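You operate a simulated robot arm through the tools that you are given. There is no shell and no other tool.

The job below is to be done with a simulated robot arm. You get a single attempt, and the scene is never put back.

Task
Brush the back pastry with sugar water, then press a patch of white sesame on its middle.
Fine: use the yellow brush and the wetted wooden peg; stand both back; the pastry stays in its slot. Set down upright: yellow brush, wooden peg. A coat counts when it lies all over at full strength: go over it till it gets no stronger.

The check looks at the end state, three seconds after you hand in, the way a careful person would. Anything else that was tipped, shoved, dropped, spilled or broken makes it a failure.

Robot
A 6-joint arm with a three-finger gripper, fixed in place. Base frame: the origin is at the foot of the arm, x ahead of it, y to its left, z up; the work surface is at about z = 0.83. Readings come in m, degrees, newtons and seconds.
Its first joint turns from -166.0 to 166.0 degrees. Payload 4.89 kg.
The tool frame sits at the grasp point between the pads (the TCP): z along the fingers, y along the line on which they close. The tips reach 0.03 m beyond it. The gripper opens to 0.164 m. The gripper's body begins 0.125 m behind the TCP.
Orientation is that of the tool frame in the base frame, as a unit quaternion [x, y, z, w]. With the fingers straight down and closing along the base's y, the tool's x points along the base's -x, its y along +y and its z along -z.

Tools
- The arm moves only by the tool nudge_tool. Its argument "commands" is a list of rows, each a list of 3 entries, a list of its own where there are three numbers: the shift along the base's x, y, z in units of 30 mm (1.0 is 30 mm), then the turn, a rotation vector about the base's x, y, z in units of 5 degrees (1.0 is 5 degrees), then the opening, from 0 (shut) to 1 (fully open). In form: [[[tx, ty, tz], [rx, ry, rz], fingers], ...]. A call has 1 to 20 rows; each row shifts and turns the commanded pose from where the row before left it. A call with a number of a shift or a turn outside -1 to 1 is refused whole. A row lasts 0.2 s, in which the tool goes at most 0.05 m and 8.6 degrees; a call with a longer step from one row to the next is refused whole, and so is a gripper value outside its range. A pose out of reach is approached as far as the arm can. The call stops where the force on the tool passes 40 N (or 10 N more than at its start, if that is more) or the arm is blocked; 0.2 s more then pass. The fingers move at their own pace (about 0.108 m/s each) and stop on an object; they squeeze with about 27 N. The grip force told is the motor's: it shows also when the fingers shut on nothing. Time passes only in rows, and 0.2 s behind the last, so rows that do not move let the fingers close. It gives the time, the measured TCP pose, the force on the tool (base axes), the opening and the grip force at its end, in the units of the frame above (readings bear some noise), with the torque about the TCP (base axes, N m) and any sound that the robot's microphone picked up.
- Cameras (640 x 400 px; columns grow to the right, rows downward): "scene" is fixed at [0.0475, 0.6493, 1.6293]; the picture's right is [-0.97, -0.23, 0.00], its down [-0.11, 0.47, -0.88] and it looks along [0.20, -0.85, -0.48] (base axes); focal length 326 px, centre (320, 200). "wrist" rides on the gripper at [0.076, -0.002, -0.152] in the tool frame; the picture's right is [0.02, 1.00, 0.00], its down [-0.88, 0.02, -0.47] and it looks along [-0.47, 0.01, 0.88] (tool axes); focal length 247 px, centre (320, 200). There is no depth. A picture from a camera that has moved, and an enlarged one, comes with that camera's place and axes in the base frame and with its lens.
- capture(camera): a new picture of that camera. The clock stands still meanwhile.
- raise_lower(by): slides the trunk up (or, below 0, down) by that many m; the arm rides with it, the base frame stays. It gives what a move gives, with no picture.
- zoom(camera, box): a new picture of the part [left, top, right, bottom] of that camera's present view, enlarged. The clock stands still meanwhile.
- hand_in(): hands the job in; it is judged then, once.

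Places have to be worked out from the pictures, the camera data and where the tool is seen. Open the gripper and draw the arm clear of the work before you hand the job in, unless the task says otherwise.

The tools are called after "Call:" as name(argument=value, ...) on one line, values as JSON. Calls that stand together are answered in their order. nudge_tool: Moves the arm, as the interface text tells. Its arguments: {"type":"object","properties":{"commands":{"type":"array","items":{"type":"array"}}},"required":["commands"]} The other tools are called the same way: raise_lower (by) slides the trunk up or down; capture (camera) takes a picture; zoom (camera, box) takes an enlarged picture of a part of a camera's view; hand_in () hands the job in.

At the start:

```text
time_s: 0.0
ee_pos: [0.4894, -0.4861, 1.1445]
ee_rot: [0.0, 1.0, 0.0, 0.0]
wrist_force: [0.3, 1.1, -0.1]
ft_torque: [0.0, 0.0, 0.0]
grip_width: 0.1642
grip_force: 0.0
trunk travel left (down, up): [-0.175, 0.215]
```

scene: 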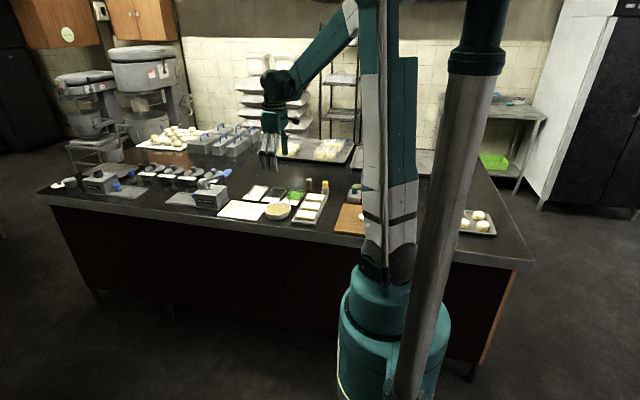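
wrist: 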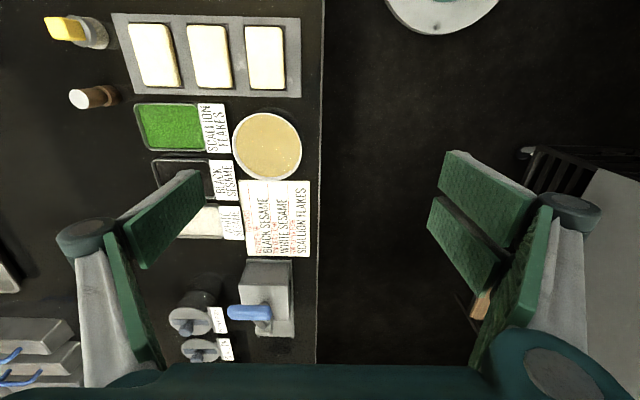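

I'll look at both views enlarged first, to identify the objects on the table.

Call:
zoom(camera="scene", box=[200, 150, 360, 250])

Call:
zoom(camera="wrist", box=[30, 0, 330, 190])

Call:
zoom(camera="wrist", box=[130, 150, 330, 380])

Call:
zoom(camera="scene", box=[30, 120, 230, 230])

```text
4.00 times, centred on (280, 200) of scene
camera zoom: at [0.0475, 0.6493, 1.6293], right [-0.97, -0.23, 0.0], down [-0.11, 0.47, -0.88], along [0.2, -0.85, -0.48], focal length 1303 px, centre (480, 200)
```

zoom: 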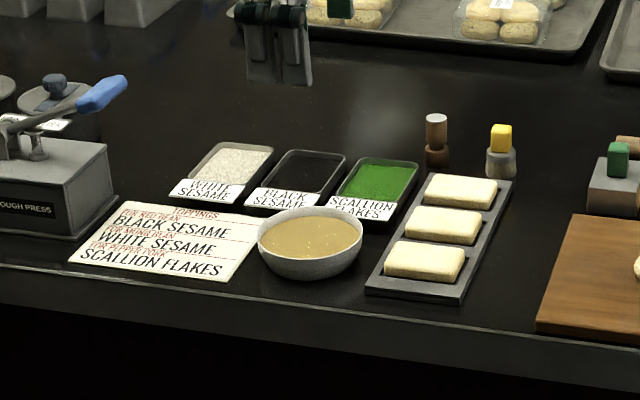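

```text
2.11 times, centred on (180, 95) of wrist
camera zoom: at [0.4133, -0.4891, 1.2963], right [-0.02, 1.0, 0.0], down [0.88, 0.02, 0.47], along [0.47, 0.01, -0.88], focal length 520 px, centre (615, 421)
```

zoom: 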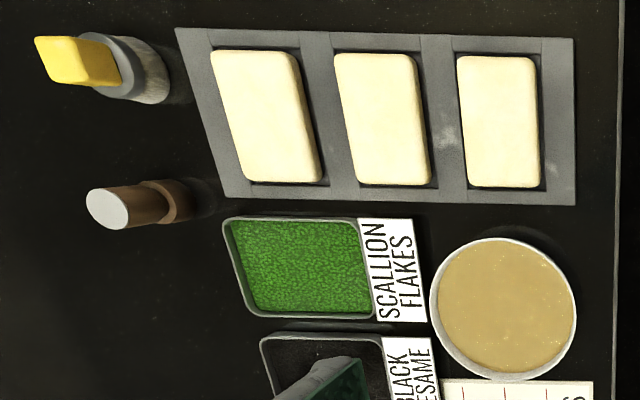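

```text
1.74 times, centred on (230, 265) of wrist
camera zoom: at [0.4133, -0.4891, 1.2963], right [-0.02, 1.0, 0.0], down [0.88, 0.02, 0.47], along [0.47, 0.01, -0.88], focal length 430 px, centre (476, 87)
```

zoom: 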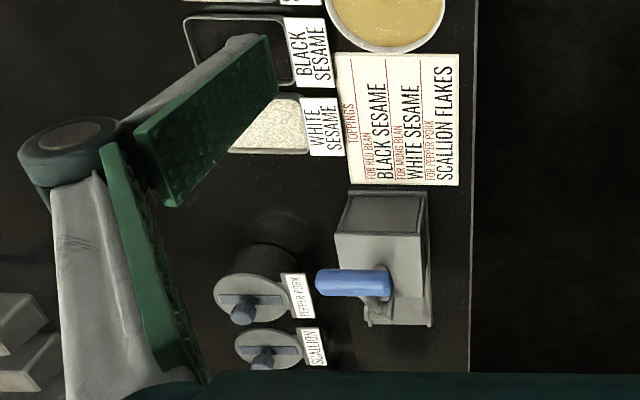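

```text
3.20 times, centred on (130, 175) of scene
camera zoom: at [0.0475, 0.6493, 1.6293], right [-0.97, -0.23, 0.0], down [-0.11, 0.47, -0.88], along [0.2, -0.85, -0.48], focal length 1042 px, centre (928, 280)
```

zoom: 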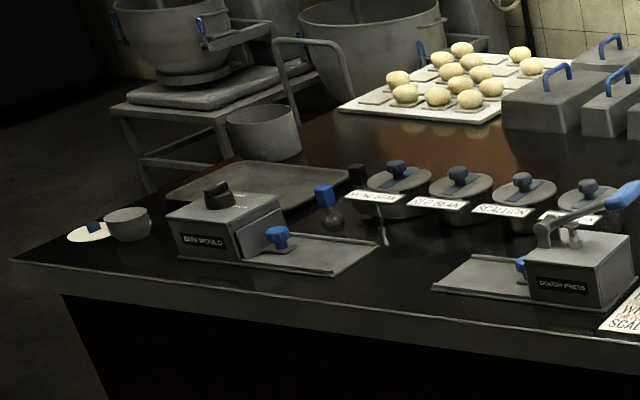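

The table lies on the -y side of the robot; the pastry tray runs front-to-back along y, with the brush and peg behind it. I move over the work area for a better wrist view to measure positions.

Call:
nudge_tool(commands=[[[-0.1, -0.9, 0], [0, 0, 0], 1], [[-0.1, -0.9, 0], [0, 0, 0], 1], [[-0.1, -0.9, 0], [0, 0, 0], 1], [[-0.1, -0.9, 0], [0, 0, 0], 1], [[-0.1, -0.9, 0], [0, 0, 0], 1], [[-0.1, -0.9, 0], [0, 0, 0], 1], [[-0.1, -0.9, 0], [0, 0, 0], 1], [[0, 0, 0], [0, 0, 0], 1]])

Call:
capture(camera="wrist")

Call:
capture(camera="scene")

```text
time_s: 1.8
ee_pos: [0.4678, -0.6762, 1.1438]
ee_rot: [-0.001, 1.0, 0.0, 0.0]
wrist_force: [0.0, 0.1, 0.2]
ft_torque: [0.05, 0.05, 0.01]
grip_width: 0.1641
grip_force: 0.1
trunk travel left (down, up): [-0.175, 0.215]
```

```text
taken
camera wrist: at [0.3908, -0.6778, 1.2963], right [-0.02, 1.0, 0.0], down [0.88, 0.02, 0.47], along [0.47, 0.01, -0.88], focal length 247 px, centre (320, 200)
```

wrist: 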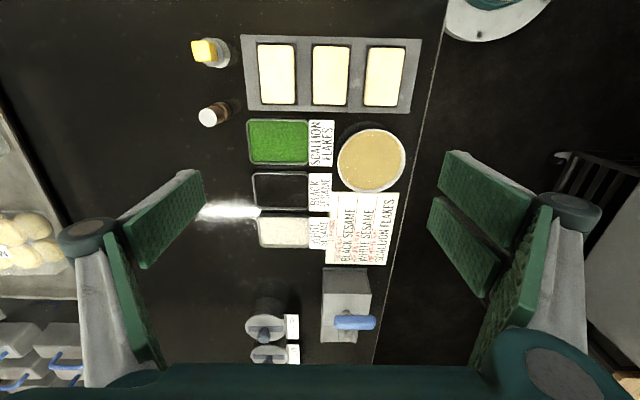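

```text
taken
```

scene: 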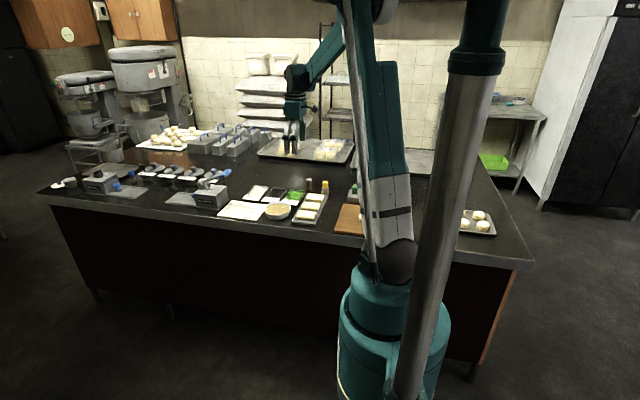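

I now have good position estimates (sesame tray near (0.72,-0.75), at the edge of reach). I zoom in on the brush, peg, pastries, and bowl for details.

Call:
zoom(camera="wrist", box=[180, 20, 440, 200])

Call:
zoom(camera="scene", box=[290, 170, 350, 220])

Call:
zoom(camera="scene", box=[230, 170, 300, 225])

Call:
zoom(camera="scene", box=[40, 160, 140, 210])

```text
2.22 times, centred on (310, 110) of wrist
camera zoom: at [0.3908, -0.6778, 1.2963], right [-0.02, 1.0, 0.0], down [0.88, 0.02, 0.47], along [0.47, 0.01, -0.88], focal length 549 px, centre (342, 400)
```

zoom: 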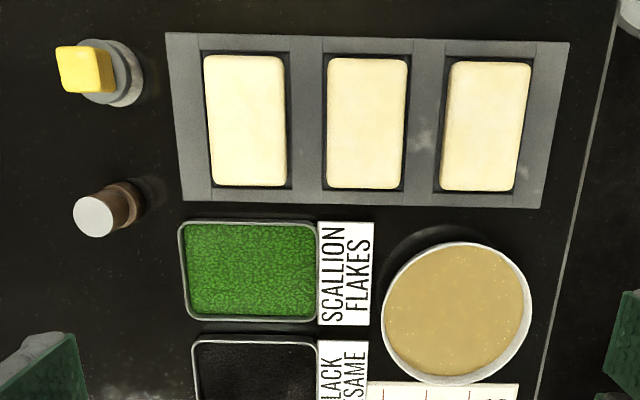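

```text
8.00 times, centred on (320, 195) of scene
camera zoom: at [0.0475, 0.6493, 1.6293], right [-0.97, -0.23, 0.0], down [-0.11, 0.47, -0.88], along [0.2, -0.85, -0.48], focal length 2606 px, centre (320, 240)
```

zoom: 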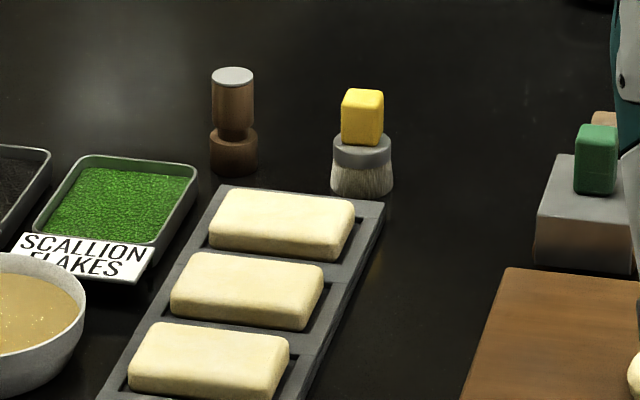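

```text
7.27 times, centred on (265, 198) of scene
camera zoom: at [0.0475, 0.6493, 1.6293], right [-0.97, -0.23, 0.0], down [-0.11, 0.47, -0.88], along [0.2, -0.85, -0.48], focal length 2369 px, centre (720, 218)
```

zoom: 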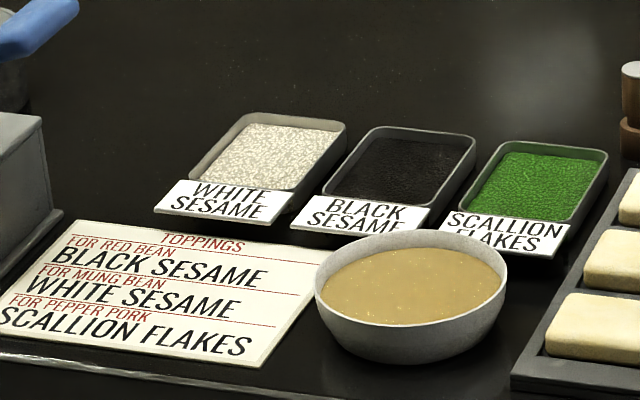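

```text
6.40 times, centred on (90, 185) of scene
camera zoom: at [0.0475, 0.6493, 1.6293], right [-0.97, -0.23, 0.0], down [-0.11, 0.47, -0.88], along [0.2, -0.85, -0.48], focal length 2085 px, centre (1792, 296)
```

zoom: 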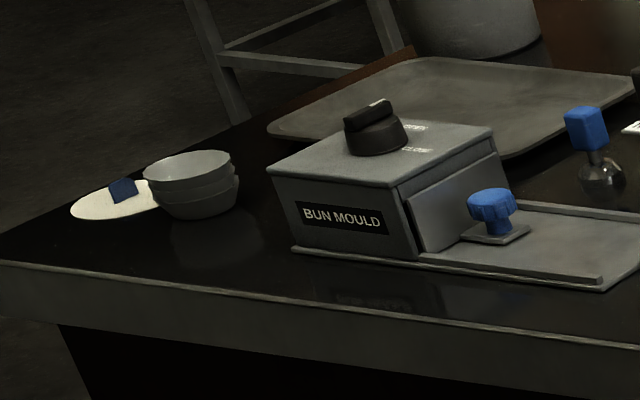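

The brush (≈(0.374,-0.842), ~65 mm tall) and peg (≈(0.460,-0.847), ~70 mm) stand behind the tray, and the back pastry is at ≈(0.40,-0.745). The sesame tray is at the limit of reach, so I test how far the arm reaches there before picking up anything.

Call:
nudge_tool(commands=[[[0.9, -0.2, -0.6], [0, 0, 0], 0.4], [[0.9, -0.2, -0.6], [0, 0, 0], 0.4], [[0.9, -0.2, -0.6], [0, 0, 0], 0.4], [[0.9, -0.2, -0.6], [0, 0, 0], 0.4], [[0.9, -0.2, -0.6], [0, 0, 0], 0.4], [[0.9, -0.2, -0.6], [0, 0, 0], 0.4], [[0.9, -0.2, -0.6], [0, 0, 0], 0.4], [[0.9, -0.2, -0.6], [0, 0, 0], 0.4], [[0.9, -0.2, -0.6], [0, 0, 0], 0.4], [[0, 0, 0], [0, 0, 0], 0.4]])

Call:
capture(camera="wrist")

Call:
capture(camera="scene")

```text
time_s: 4.0
ee_pos: [0.7138, -0.7313, 0.9813]
ee_rot: [0.0, 1.0, 0.0, 0.001]
wrist_force: [0.4, -0.7, 0.0]
ft_torque: [0.05, 0.05, -0.04]
grip_width: 0.0654
grip_force: 0.0
trunk travel left (down, up): [-0.175, 0.215]
```

```text
taken
camera wrist: at [0.6363, -0.7331, 1.1337], right [-0.02, 1.0, 0.0], down [0.88, 0.02, 0.47], along [0.47, 0.01, -0.88], focal length 247 px, centre (320, 200)
```

wrist: 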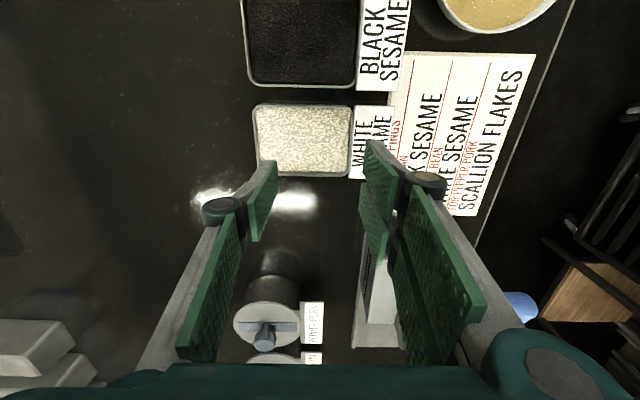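

```text
taken
```

scene: 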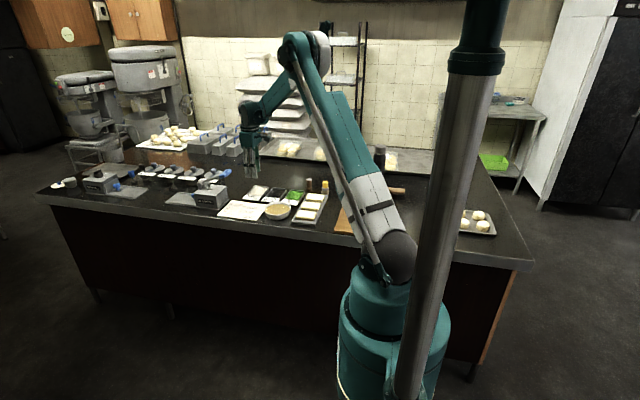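

Reach is fine at z=0.98. I check it still reaches at the working height needed with a held peg (TCP ≈ 0.915, tips well above the sesame tray).

Call:
nudge_tool(commands=[[[-0.2, 0, -0.7], [0, 0, 0], 0.4], [[-0.2, 0, -0.7], [0, 0, 0], 0.4], [[0, 0, -0.7], [0, 0, 0], 0.4], [[0, 0, 0], [0, 0, 0], 0.4]])

Call:
capture(camera="wrist")

```text
time_s: 5.0
ee_pos: [0.7004, -0.7298, 0.9191]
ee_rot: [0.0, 1.0, 0.001, 0.0]
wrist_force: [1.1, 0.2, -0.3]
ft_torque: [0.03, -0.02, -0.01]
grip_width: 0.0657
grip_force: 0.0
trunk travel left (down, up): [-0.175, 0.215]
```

```text
taken
camera wrist: at [0.6226, -0.7319, 1.071], right [-0.02, 1.0, 0.0], down [0.88, 0.02, 0.47], along [0.47, 0.01, -0.88], focal length 247 px, centre (320, 200)
```

wrist: 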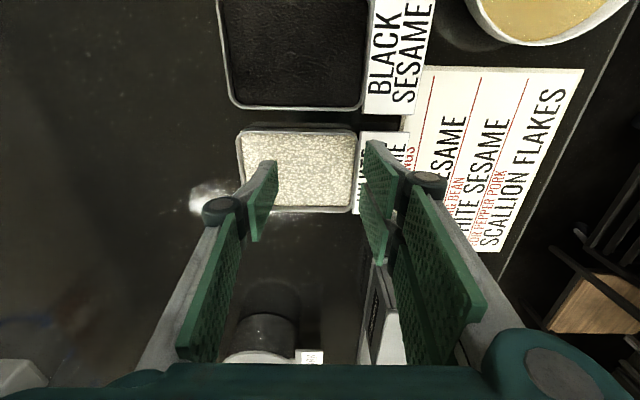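

Reach is confirmed. Now I rise and travel to hover over the yellow brush for a close look at its handle orientation.

Call:
nudge_tool(commands=[[[0, 0, 0.9], [0, 0, 0], 0.4], [[0, 0, 0.9], [0, 0, 0], 0.4], [[0, 0, 0.9], [0, 0, 0], 0.4], [[-0.905, -0.311, 0], [0, 0, 0], 0.5], [[-0.905, -0.311, 0], [0, 0, 0], 0.5], [[-0.905, -0.311, 0], [0, 0, 0], 0.5], [[-0.905, -0.311, 0], [0, 0, 0], 0.5], [[-0.905, -0.311, 0], [0, 0, 0], 0.5], [[-0.905, -0.311, 0], [0, 0, 0], 0.5], [[-0.905, -0.311, 0], [0, 0, 0], 0.5], [[-0.905, -0.311, 0], [0, 0, 0], 0.5], [[-0.905, -0.311, 0], [0, 0, 0], 0.5], [[-0.905, -0.311, 0], [0, 0, 0], 0.5], [[-0.905, -0.311, 0], [0, 0, 0], 0.5], [[-0.905, -0.311, 0], [0, 0, 0], 0.5], [[0, 0, 0], [0, 0, 0], 0.5]])

Call:
capture(camera="wrist")

Call:
capture(camera="scene")

```text
time_s: 8.4
ee_pos: [0.373, -0.8416, 0.9997]
ee_rot: [-0.001, 1.0, 0.001, 0.0]
wrist_force: [0.1, 0.4, 0.8]
ft_torque: [-0.02, 0.01, 0.03]
grip_width: 0.0821
grip_force: 0.0
trunk travel left (down, up): [-0.175, 0.215]
```

```text
taken
camera wrist: at [0.2959, -0.8436, 1.1518], right [-0.02, 1.0, 0.0], down [0.88, 0.02, 0.47], along [0.47, 0.01, -0.88], focal length 247 px, centre (320, 200)
```

wrist: 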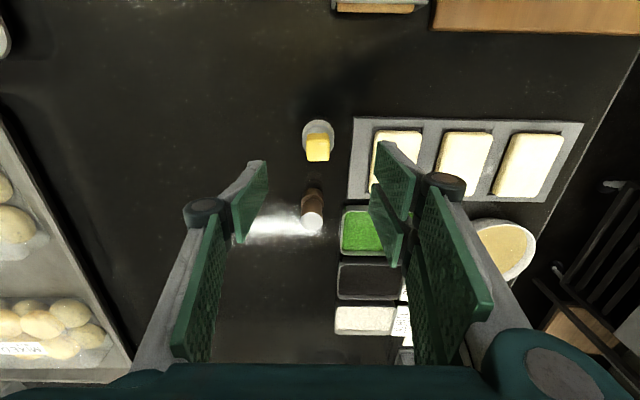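

```text
taken
```

scene: 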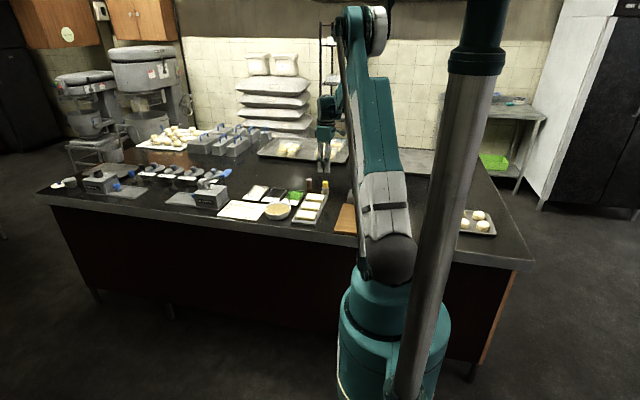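

Call:
zoom(camera="wrist", box=[270, 100, 370, 240])

Call:
zoom(camera="scene", box=[295, 165, 345, 205])

```text
2.86 times, centred on (320, 170) of wrist
camera zoom: at [0.2959, -0.8436, 1.1518], right [-0.02, 1.0, 0.0], down [0.88, 0.02, 0.47], along [0.47, 0.01, -0.88], focal length 706 px, centre (320, 286)
```

zoom: 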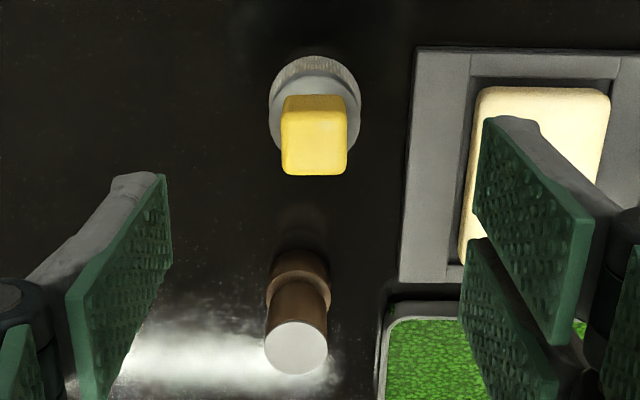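

```text
10.00 times, centred on (320, 185) of scene
camera zoom: at [0.0475, 0.6493, 1.6293], right [-0.97, -0.23, 0.0], down [-0.11, 0.47, -0.88], along [0.2, -0.85, -0.48], focal length 3258 px, centre (320, 350)
```

zoom: 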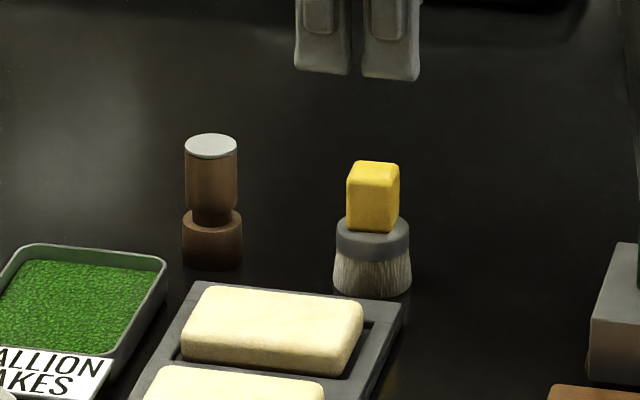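

The brush handle is square to the base axes, about 24 mm wide, spanning roughly z 0.863–0.896, centered near (0.374,-0.844). I descend with the fingers straddling it, keeping the tips just above the ferrule.

Call:
nudge_tool(commands=[[[0.03, -0.08, 0], [0, 0, 0], 0.38], [[0, 0, -0.84], [0, 0, 0], 0.38], [[0, 0, -0.84], [0, 0, 0], 0.38], [[0, 0, -0.84], [0, 0, 0], 0.38], [[0, 0, -0.82], [0, 0, 0], 0.38], [[0, 0, 0], [0, 0, 0], 0.38]])

Call:
capture(camera="wrist")

Call:
zoom(camera="scene", box=[295, 165, 345, 205])

```text
time_s: 9.8
ee_pos: [0.3738, -0.8442, 0.8986]
ee_rot: [0.0, 1.0, 0.001, 0.0]
wrist_force: [0.5, -0.6, -0.7]
ft_torque: [0.03, 0.03, -0.02]
grip_width: 0.0624
grip_force: 0.0
trunk travel left (down, up): [-0.175, 0.215]
```

```text
taken
camera wrist: at [0.2974, -0.8457, 1.0512], right [-0.02, 1.0, 0.0], down [0.88, 0.02, 0.47], along [0.47, 0.01, -0.88], focal length 247 px, centre (320, 200)
```

wrist: 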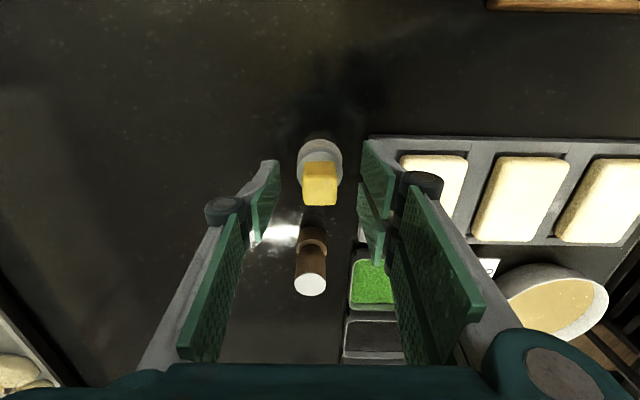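

```text
10.00 times, centred on (320, 185) of scene
camera zoom: at [0.0475, 0.6493, 1.6293], right [-0.97, -0.23, 0.0], down [-0.11, 0.47, -0.88], along [0.2, -0.85, -0.48], focal length 3258 px, centre (320, 350)
```

zoom: 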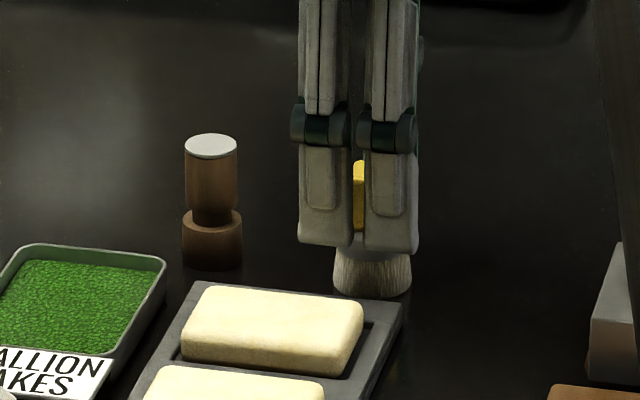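

The gripper turns out to have two prongs on the +y side and one on the -y side, and they straddle the handle just above the ferrule. I close on it.

Call:
nudge_tool(commands=[[[0, 0, 0], [0, 0, 0], 0.2], [[0, 0, 0], [0, 0, 0], 0.1], [[0, 0, 0], [0, 0, 0], 0.05], [[0, 0, 0], [0, 0, 0], 0.0], [[0, 0, 0], [0, 0, 0], 0.0]])

Call:
capture(camera="wrist")

Call:
zoom(camera="scene", box=[295, 165, 345, 205])

```text
time_s: 11.0
ee_pos: [0.3748, -0.844, 0.8985]
ee_rot: [0.0, 1.0, 0.0, 0.0]
wrist_force: [0.2, -0.7, -0.2]
ft_torque: [0.0, 0.03, -0.01]
grip_width: 0.0243
grip_force: 26.7
trunk travel left (down, up): [-0.175, 0.215]
```

```text
taken
camera wrist: at [0.2973, -0.8455, 1.0517], right [-0.02, 1.0, 0.0], down [0.88, 0.02, 0.47], along [0.47, 0.01, -0.88], focal length 247 px, centre (320, 200)
```

wrist: 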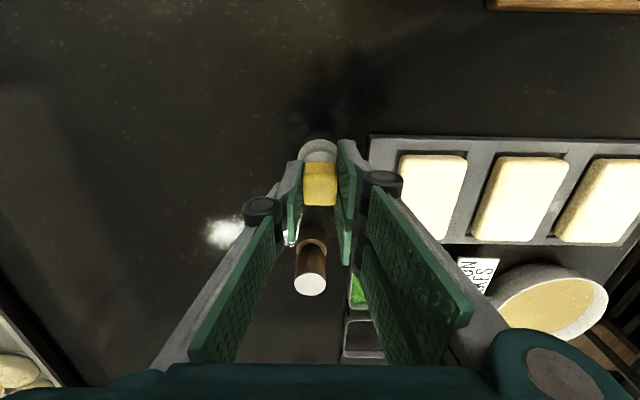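

```text
10.00 times, centred on (320, 185) of scene
camera zoom: at [0.0475, 0.6493, 1.6293], right [-0.97, -0.23, 0.0], down [-0.11, 0.47, -0.88], along [0.2, -0.85, -0.48], focal length 3258 px, centre (320, 350)
```

zoom: 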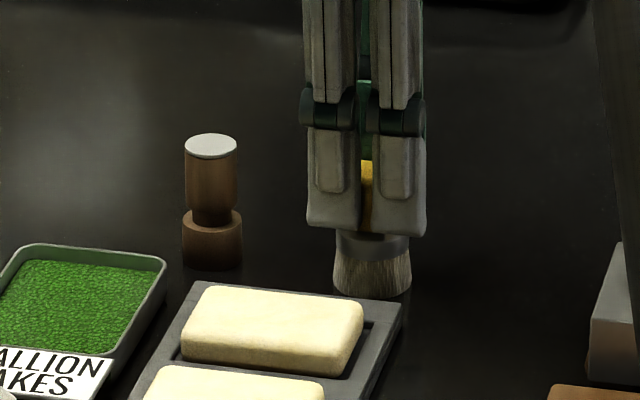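

The brush is firmly gripped (24 mm). I lift it straight up and carry it over the bowl of sugar water, stopping high for a check.

Call:
nudge_tool(commands=[[[0, 0, 0.5], [0, 0, 0], 0], [[0, 0, 0.9], [0, 0, 0], 0], [[0, 0, 0.9], [0, 0, 0], 0], [[0, 0, 0.7], [0, 0, 0], 0], [[0.585, 0.963, 0], [0, 0, 0], 0], [[0.585, 0.963, 0], [0, 0, 0], 0], [[0.585, 0.963, 0], [0, 0, 0], 0], [[0.585, 0.963, 0], [0, 0, 0], 0], [[0.585, 0.963, 0], [0, 0, 0], 0], [[0.585, 0.963, 0], [0, 0, 0], 0], [[0.585, 0.963, 0], [0, 0, 0], 0], [[0.585, 0.963, 0], [0, 0, 0], 0], [[0.585, 0.963, 0], [0, 0, 0], 0], [[0, 0, 0], [0, 0, 0], 0]])

Call:
capture(camera="wrist")

Call:
zoom(camera="scene", box=[240, 150, 340, 230])

```text
time_s: 14.0
ee_pos: [0.5352, -0.5852, 0.9897]
ee_rot: [0.0, 1.0, 0.0, 0.0]
wrist_force: [-0.7, 0.5, 0.0]
ft_torque: [-0.01, 0.01, 0.0]
grip_width: 0.0238
grip_force: 27.1
trunk travel left (down, up): [-0.175, 0.215]
```

```text
taken
camera wrist: at [0.4578, -0.5873, 1.1417], right [-0.02, 1.0, 0.0], down [0.88, 0.02, 0.47], along [0.47, 0.01, -0.88], focal length 247 px, centre (320, 200)
```

wrist: 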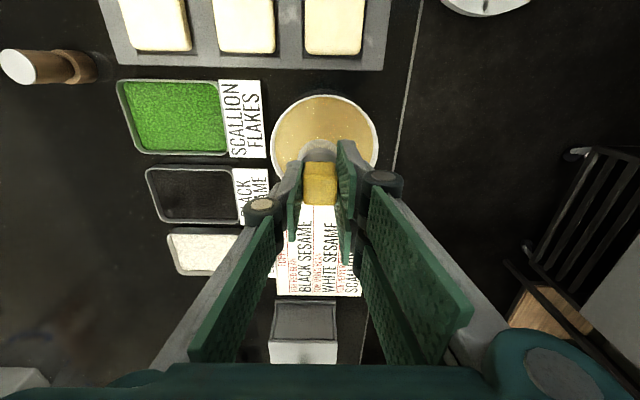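

```text
5.00 times, centred on (290, 190) of scene
camera zoom: at [0.0475, 0.6493, 1.6293], right [-0.97, -0.23, 0.0], down [-0.11, 0.47, -0.88], along [0.2, -0.85, -0.48], focal length 1629 px, centre (470, 250)
```

zoom: 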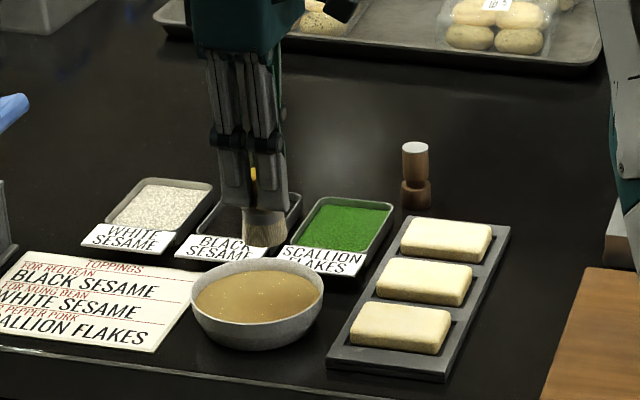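

The bowl centre works out to about (0.537,-0.582), right beneath the brush. I lower the bristles gently ~15 mm into the sugar water (bristle tip ≈ z 0.846), and look.

Call:
nudge_tool(commands=[[[0.03, 0.1, -0.6], [0, 0, 0], 0], [[0, 0, -0.6], [0, 0, 0], 0], [[0, 0, -0.6], [0, 0, 0], 0], [[0, 0, -0.4], [0, 0, 0], 0], [[0, 0, -0.3], [0, 0, 0], 0], [[0, 0, 0], [0, 0, 0], 0], [[0, 0, 0], [0, 0, 0], 0]])

Call:
zoom(camera="scene", box=[240, 170, 320, 230])

Call:
capture(camera="wrist")

```text
time_s: 15.3
ee_pos: [0.5328, -0.5812, 0.9168]
ee_rot: [0.0, 1.0, -0.001, 0.0]
wrist_force: [0.7, 0.8, 30.2]
ft_torque: [0.16, 0.06, -0.02]
grip_width: 0.0243
grip_force: 27.2
trunk travel left (down, up): [-0.175, 0.215]
stopped in row 6: the force on the tool passed its limit at 54 N (the readings are from after the stop); the commanded pose is now the measured one
```

```text
6.67 times, centred on (280, 200) of scene
camera zoom: at [0.0475, 0.6493, 1.6293], right [-0.97, -0.23, 0.0], down [-0.11, 0.47, -0.88], along [0.2, -0.85, -0.48], focal length 2172 px, centre (587, 200)
```

zoom: 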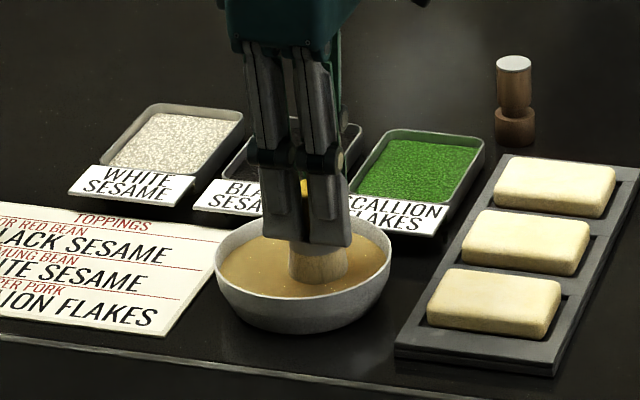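

```text
taken
camera wrist: at [0.4561, -0.5827, 1.0689], right [-0.02, 1.0, 0.0], down [0.88, 0.02, 0.47], along [0.47, 0.01, -0.88], focal length 247 px, centre (320, 200)
```

wrist: 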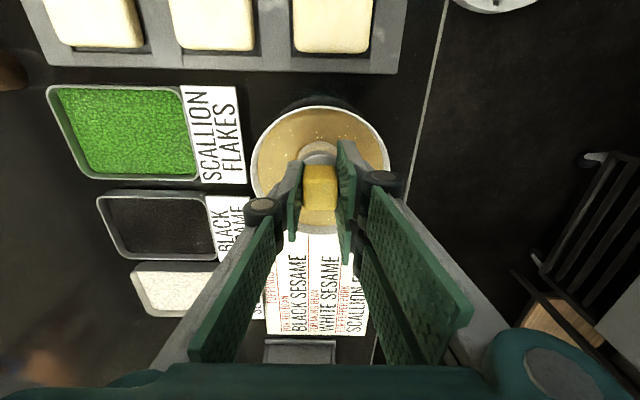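

The bristles met the bowl's bottom (54 N peak), so they're immersed. I raise straight up slowly and check whether the brush slipped and is wet.

Call:
nudge_tool(commands=[[[0, 0, 0.2], [0, 0, 0], 0], [[0, 0, 0.2], [0, 0, 0], 0], [[0, 0, 0.5], [0, 0, 0], 0], [[0, 0, 0.8], [0, 0, 0], 0], [[0, 0, 0.8], [0, 0, 0], 0], [[0, 0, 0], [0, 0, 0], 0]])

Call:
zoom(camera="scene", box=[240, 170, 320, 230])

Call:
capture(camera="wrist")

```text
time_s: 16.7
ee_pos: [0.534, -0.5817, 0.9893]
ee_rot: [0.001, 1.0, 0.001, -0.001]
wrist_force: [-0.7, 0.3, -0.7]
ft_torque: [0.01, -0.04, -0.02]
grip_width: 0.0241
grip_force: 27.0
trunk travel left (down, up): [-0.175, 0.215]
```

```text
6.67 times, centred on (280, 200) of scene
camera zoom: at [0.0475, 0.6493, 1.6293], right [-0.97, -0.23, 0.0], down [-0.11, 0.47, -0.88], along [0.2, -0.85, -0.48], focal length 2172 px, centre (587, 200)
```

zoom: 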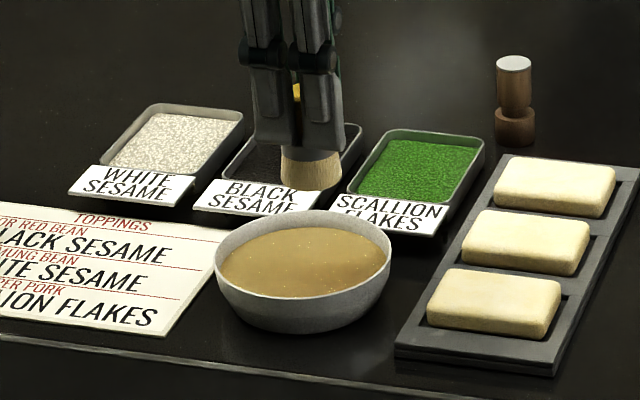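

```text
taken
camera wrist: at [0.4568, -0.5836, 1.1421], right [-0.02, 1.0, 0.0], down [0.88, 0.02, 0.47], along [0.47, 0.01, -0.88], focal length 247 px, centre (320, 200)
```

wrist: 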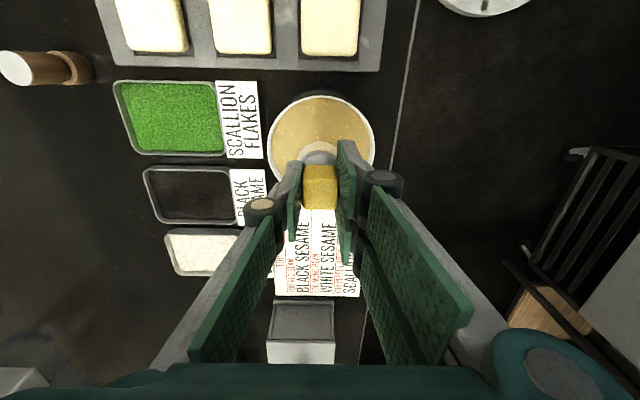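

Call:
zoom(camera="scene", box=[262, 165, 294, 200])

Call:
zoom(camera="wrist", box=[270, 120, 370, 240])

```text
11.43 times, centred on (278, 182) of scene
camera zoom: at [0.0475, 0.6493, 1.6293], right [-0.97, -0.23, 0.0], down [-0.11, 0.47, -0.88], along [0.2, -0.85, -0.48], focal length 3723 px, centre (800, 400)
```

zoom: 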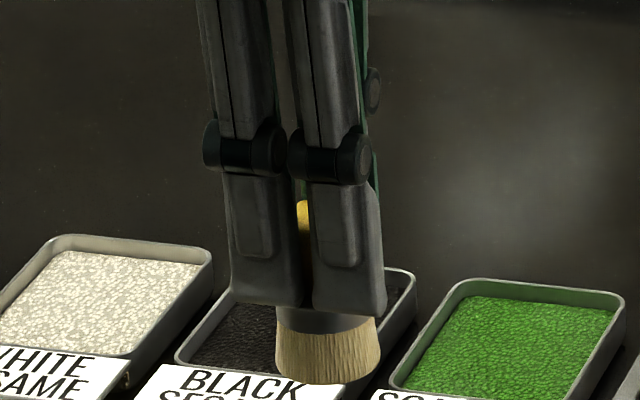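

```text
3.33 times, centred on (320, 180) of wrist
camera zoom: at [0.4568, -0.5836, 1.1421], right [-0.02, 1.0, 0.0], down [0.88, 0.02, 0.47], along [0.47, 0.01, -0.88], focal length 823 px, centre (320, 267)
```

zoom: 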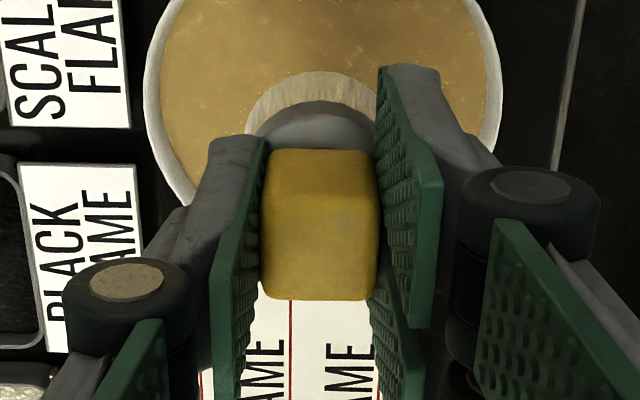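

The bristles have turned golden — they're loaded — and the brush may have slid up only a few mm in the grip. I carry it over the back pastry and hover to measure.

Call:
nudge_tool(commands=[[[-0.744, -0.906, 0], [0, 0, 0], 0], [[-0.744, -0.906, 0], [0, 0, 0], 0], [[-0.744, -0.906, 0], [0, 0, 0], 0], [[-0.744, -0.906, 0], [0, 0, 0], 0], [[-0.744, -0.906, 0], [0, 0, 0], 0], [[-0.744, -0.906, 0], [0, 0, 0], 0], [[0, 0, -0.6], [0, 0, 0], 0], [[0, 0, 0], [0, 0, 0], 0]])

Call:
capture(camera="wrist")

Call:
zoom(camera="scene", box=[285, 160, 345, 210])

```text
time_s: 18.5
ee_pos: [0.4002, -0.7443, 0.9713]
ee_rot: [0.0, 1.0, 0.0, 0.001]
wrist_force: [0.0, 0.1, -0.8]
ft_torque: [0.04, -0.03, 0.02]
grip_width: 0.024
grip_force: 26.4
trunk travel left (down, up): [-0.175, 0.215]
```

```text
taken
camera wrist: at [0.3231, -0.7477, 1.1239], right [-0.02, 1.0, 0.0], down [0.88, 0.02, 0.47], along [0.47, 0.01, -0.88], focal length 247 px, centre (320, 200)
```

wrist: 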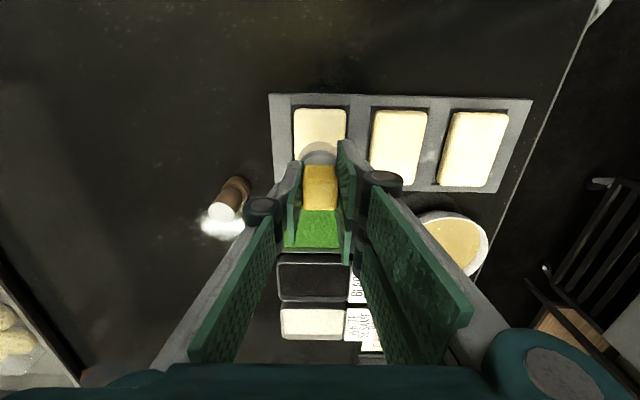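

```text
8.00 times, centred on (315, 185) of scene
camera zoom: at [0.0475, 0.6493, 1.6293], right [-0.97, -0.23, 0.0], down [-0.11, 0.47, -0.88], along [0.2, -0.85, -0.48], focal length 2606 px, centre (360, 320)
```

zoom: 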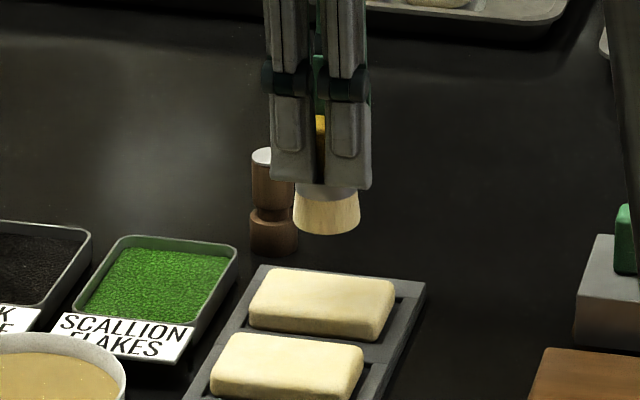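

The back pastry spans about x 0.357–0.441, y −0.774…−0.7185 (centre (0.399,−0.746)). I lower the brush toward its middle in small steps to find the contact height.

Call:
nudge_tool(commands=[[[0, -0.05, -0.5], [0, 0, 0], 0], [[0, 0, -0.5], [0, 0, 0], 0], [[0, 0, 0], [0, 0, 0], 0]])

Call:
zoom(camera="scene", box=[285, 160, 345, 210])

```text
time_s: 19.3
ee_pos: [0.4017, -0.7473, 0.9413]
ee_rot: [0.0, 1.0, 0.0, 0.0]
wrist_force: [0.5, 0.4, -0.6]
ft_torque: [0.03, 0.01, -0.02]
grip_width: 0.0241
grip_force: 27.0
trunk travel left (down, up): [-0.175, 0.215]
```

```text
8.00 times, centred on (315, 185) of scene
camera zoom: at [0.0475, 0.6493, 1.6293], right [-0.97, -0.23, 0.0], down [-0.11, 0.47, -0.88], along [0.2, -0.85, -0.48], focal length 2606 px, centre (360, 320)
```

zoom: 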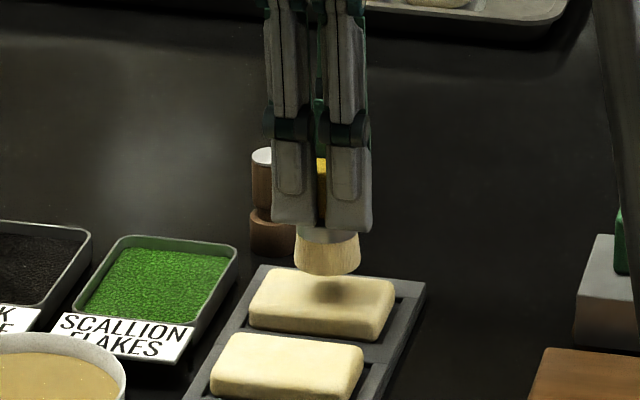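

Call:
nudge_tool(commands=[[[-0.05, 0.04, -0.3], [0, 0, 0], 0], [[0, 0, -0.1], [0, 0, 0], 0], [[0, 0, 0], [0, 0, 0], 0]])

Call:
zoom(camera="scene", box=[285, 160, 345, 210])

```text
time_s: 20.1
ee_pos: [0.4006, -0.7444, 0.9312]
ee_rot: [-0.001, 1.0, -0.001, -0.001]
wrist_force: [0.7, 0.9, -0.4]
ft_torque: [-0.03, 0.01, -0.01]
grip_width: 0.0241
grip_force: 26.7
trunk travel left (down, up): [-0.175, 0.215]
```

```text
8.00 times, centred on (315, 185) of scene
camera zoom: at [0.0475, 0.6493, 1.6293], right [-0.97, -0.23, 0.0], down [-0.11, 0.47, -0.88], along [0.2, -0.85, -0.48], focal length 2606 px, centre (360, 320)
```

zoom: 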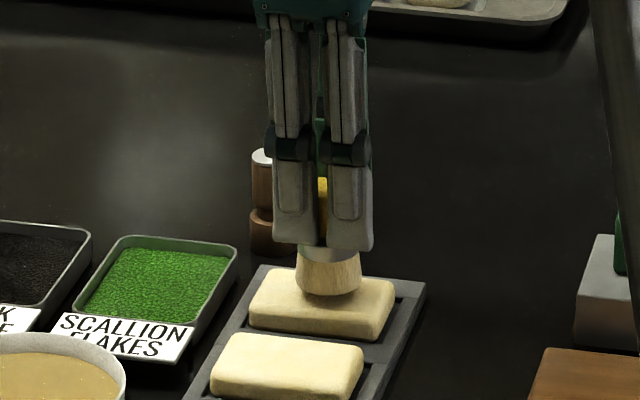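

Still a small gap below the bristles and no force. I continue down in 1.5–2 mm steps.

Call:
nudge_tool(commands=[[[0, 0, -0.07], [0, 0, 0], 0], [[0, 0, -0.07], [0, 0, 0], 0], [[0, 0, 0], [0, 0, 0], 0]])

Call:
nudge_tool(commands=[[[0, 0, -0.07], [0, 0, 0], 0], [[0, 0, 0], [0, 0, 0], 0]])

Call:
zoom(camera="scene", box=[285, 160, 345, 210])

```text
time_s: 20.9
ee_pos: [0.3989, -0.7457, 0.9265]
ee_rot: [-0.001, 1.0, -0.001, 0.0]
wrist_force: [0.7, -0.2, -0.1]
ft_torque: [0.01, 0.02, -0.02]
grip_width: 0.0242
grip_force: 26.9
trunk travel left (down, up): [-0.175, 0.215]
```

```text
time_s: 21.5
ee_pos: [0.3982, -0.7437, 0.9242]
ee_rot: [0.0, 1.0, 0.0, 0.0]
wrist_force: [-0.1, -0.7, -0.4]
ft_torque: [0.01, 0.01, 0.01]
grip_width: 0.0239
grip_force: 26.9
trunk travel left (down, up): [-0.175, 0.215]
```

```text
8.00 times, centred on (315, 185) of scene
camera zoom: at [0.0475, 0.6493, 1.6293], right [-0.97, -0.23, 0.0], down [-0.11, 0.47, -0.88], along [0.2, -0.85, -0.48], focal length 2606 px, centre (360, 320)
```

zoom: 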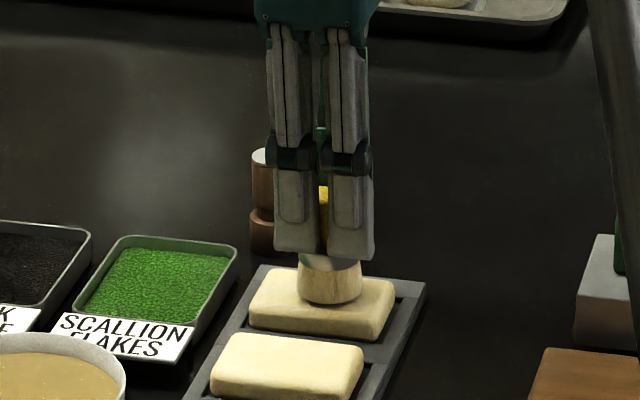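

Call:
nudge_tool(commands=[[[0, 0, -0.06], [0, 0, 0], 0], [[0, 0, 0], [0, 0, 0], 0]])

Call:
nudge_tool(commands=[[[0, 0, -0.05], [0, 0, 0], 0], [[0, 0, 0], [0, 0, 0], 0]])

Call:
zoom(camera="scene", box=[285, 160, 345, 210])

```text
time_s: 22.1
ee_pos: [0.3987, -0.7452, 0.9213]
ee_rot: [0.0, 1.0, 0.0, 0.0]
wrist_force: [0.2, -0.3, 0.2]
ft_torque: [0.01, 0.01, 0.0]
grip_width: 0.0242
grip_force: 27.2
trunk travel left (down, up): [-0.175, 0.215]
```

```text
time_s: 22.7
ee_pos: [0.3984, -0.7447, 0.9199]
ee_rot: [-0.001, 1.0, -0.001, 0.0]
wrist_force: [-0.3, -0.7, 3.2]
ft_torque: [-0.08, 0.01, 0.04]
grip_width: 0.0242
grip_force: 27.5
trunk travel left (down, up): [-0.175, 0.215]
```

```text
8.00 times, centred on (315, 185) of scene
camera zoom: at [0.0475, 0.6493, 1.6293], right [-0.97, -0.23, 0.0], down [-0.11, 0.47, -0.88], along [0.2, -0.85, -0.48], focal length 2606 px, centre (360, 320)
```

zoom: 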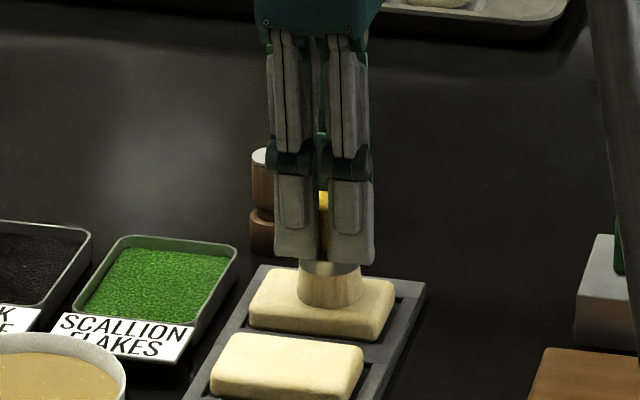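

Contact found at TCP z ≈ 0.920 with ~3 N. I make a first light stroke along the middle lane and watch the force and the pastry.

Call:
nudge_tool(commands=[[[-0.31, 0, 0], [0, 0, 0], 0], [[-0.31, 0, 0], [0, 0, 0], 0], [[-0.31, 0, 0], [0, 0, 0], 0], [[0.31, 0, 0], [0, 0, 0], 0], [[0.31, 0, 0], [0, 0, 0], 0], [[0.31, 0, 0], [0, 0, 0], 0], [[0, 0, 0], [0, 0, 0], 0]])

Call:
capture(camera="wrist")

Call:
zoom(camera="scene", box=[285, 160, 345, 210])

```text
time_s: 24.3
ee_pos: [0.3982, -0.7456, 0.9204]
ee_rot: [0.0, 1.0, 0.0, 0.0]
wrist_force: [-3.9, -0.2, 10.7]
ft_torque: [-0.02, 0.22, 0.0]
grip_width: 0.0242
grip_force: 26.5
trunk travel left (down, up): [-0.175, 0.215]
```

```text
taken
camera wrist: at [0.3207, -0.7477, 1.0731], right [-0.02, 1.0, 0.0], down [0.88, 0.02, 0.47], along [0.47, 0.01, -0.88], focal length 247 px, centre (320, 200)
```

wrist: 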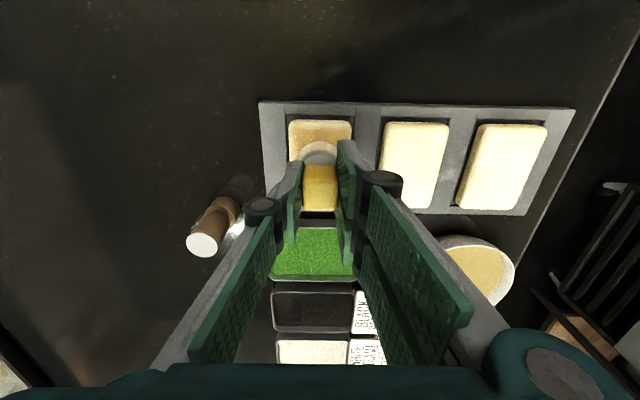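

```text
8.00 times, centred on (315, 185) of scene
camera zoom: at [0.0475, 0.6493, 1.6293], right [-0.97, -0.23, 0.0], down [-0.11, 0.47, -0.88], along [0.2, -0.85, -0.48], focal length 2606 px, centre (360, 320)
```

zoom: 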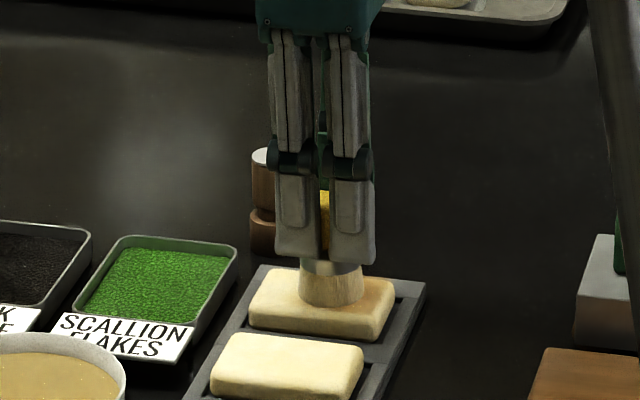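

It works: the brushed end has turned golden. I ease the pressure slightly and stroke the other half of the middle lane, then look.

Call:
nudge_tool(commands=[[[0.31, 0, 0.015], [0, 0, 0], 0], [[0.31, 0, 0], [0, 0, 0], 0], [[0.31, 0, 0], [0, 0, 0], 0], [[-0.31, 0, 0], [0, 0, 0], 0], [[-0.31, 0, 0], [0, 0, 0], 0], [[-0.31, 0, 0], [0, 0, 0], 0], [[0, 0, 0], [0, 0, 0], 0]])

Call:
zoom(camera="wrist", box=[250, 90, 400, 220])

Call:
zoom(camera="scene", box=[295, 180, 345, 215])

```text
time_s: 25.9
ee_pos: [0.3983, -0.7452, 0.9209]
ee_rot: [0.0, 1.0, 0.0, 0.0]
wrist_force: [4.1, -0.2, 8.6]
ft_torque: [0.01, -0.22, 0.03]
grip_width: 0.0243
grip_force: 27.6
trunk travel left (down, up): [-0.175, 0.215]
```

```text
3.08 times, centred on (325, 155) of wrist
camera zoom: at [0.3211, -0.7472, 1.0732], right [-0.02, 1.0, 0.0], down [0.88, 0.02, 0.47], along [0.47, 0.01, -0.88], focal length 760 px, centre (305, 338)
```

zoom: 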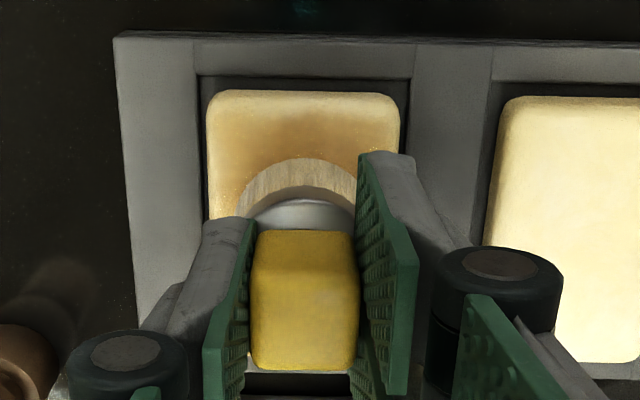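

```text
11.43 times, centred on (320, 198) of scene
camera zoom: at [0.0475, 0.6493, 1.6293], right [-0.97, -0.23, 0.0], down [-0.11, 0.47, -0.88], along [0.2, -0.85, -0.48], focal length 3723 px, centre (320, 229)
```

zoom: 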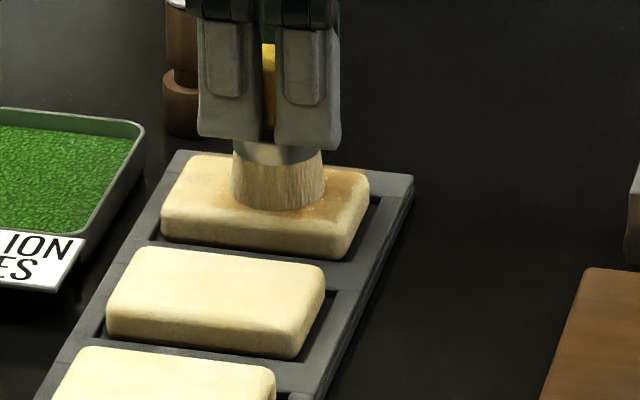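

The centre lane is partly coated. I brush the two side lanes next (y ≈ −0.760 and −0.730), keeping the same light pressure.

Call:
nudge_tool(commands=[[[0, -0.25, 0], [0, 0, 0], 0], [[0, -0.25, 0], [0, 0, 0], 0], [[-0.33, 0, 0], [0, 0, 0], 0], [[-0.33, 0, 0], [0, 0, 0], 0], [[-0.33, 0, 0], [0, 0, 0], 0], [[0.33, 0, 0], [0, 0, 0], 0], [[0.33, 0, 0], [0, 0, 0], 0], [[0.33, 0, 0], [0, 0, 0], 0], [[0.33, 0, 0], [0, 0, 0], 0], [[0.33, 0, 0], [0, 0, 0], 0], [[0.33, 0, 0], [0, 0, 0], 0], [[0, 0, 0], [0, 0, 0], 0]])

Call:
zoom(camera="scene", box=[295, 180, 345, 215])

Call:
zoom(camera="wrist", box=[250, 90, 400, 220])

```text
time_s: 28.5
ee_pos: [0.4279, -0.7609, 0.9212]
ee_rot: [0.001, 1.0, 0.0, 0.0]
wrist_force: [-0.4, -0.1, 2.4]
ft_torque: [-0.04, -0.03, 0.01]
grip_width: 0.0244
grip_force: 26.9
trunk travel left (down, up): [-0.175, 0.215]
```

```text
11.43 times, centred on (320, 198) of scene
camera zoom: at [0.0475, 0.6493, 1.6293], right [-0.97, -0.23, 0.0], down [-0.11, 0.47, -0.88], along [0.2, -0.85, -0.48], focal length 3723 px, centre (320, 229)
```

zoom: 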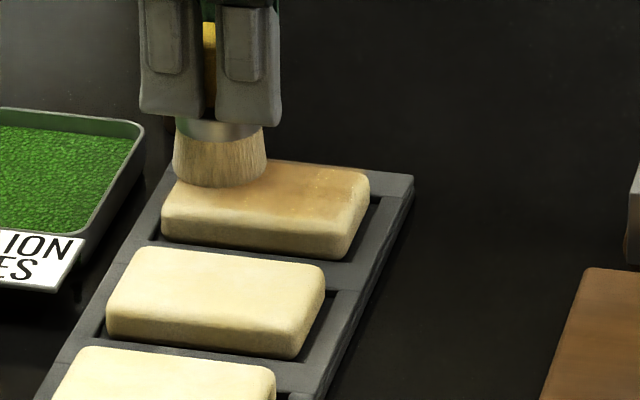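

```text
3.08 times, centred on (325, 155) of wrist
camera zoom: at [0.3511, -0.7622, 1.0733], right [-0.02, 1.0, 0.0], down [0.88, 0.02, 0.47], along [0.47, 0.01, -0.88], focal length 760 px, centre (305, 338)
```

zoom: 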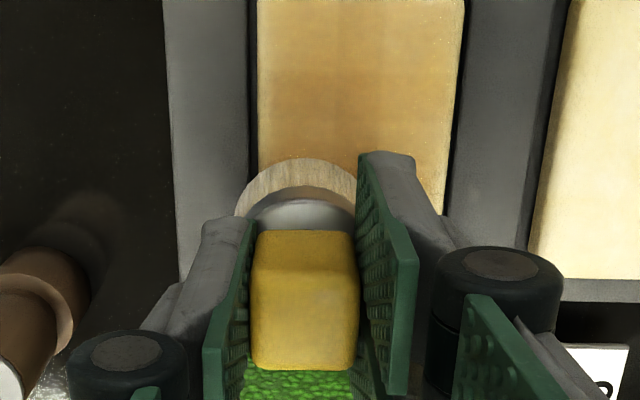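

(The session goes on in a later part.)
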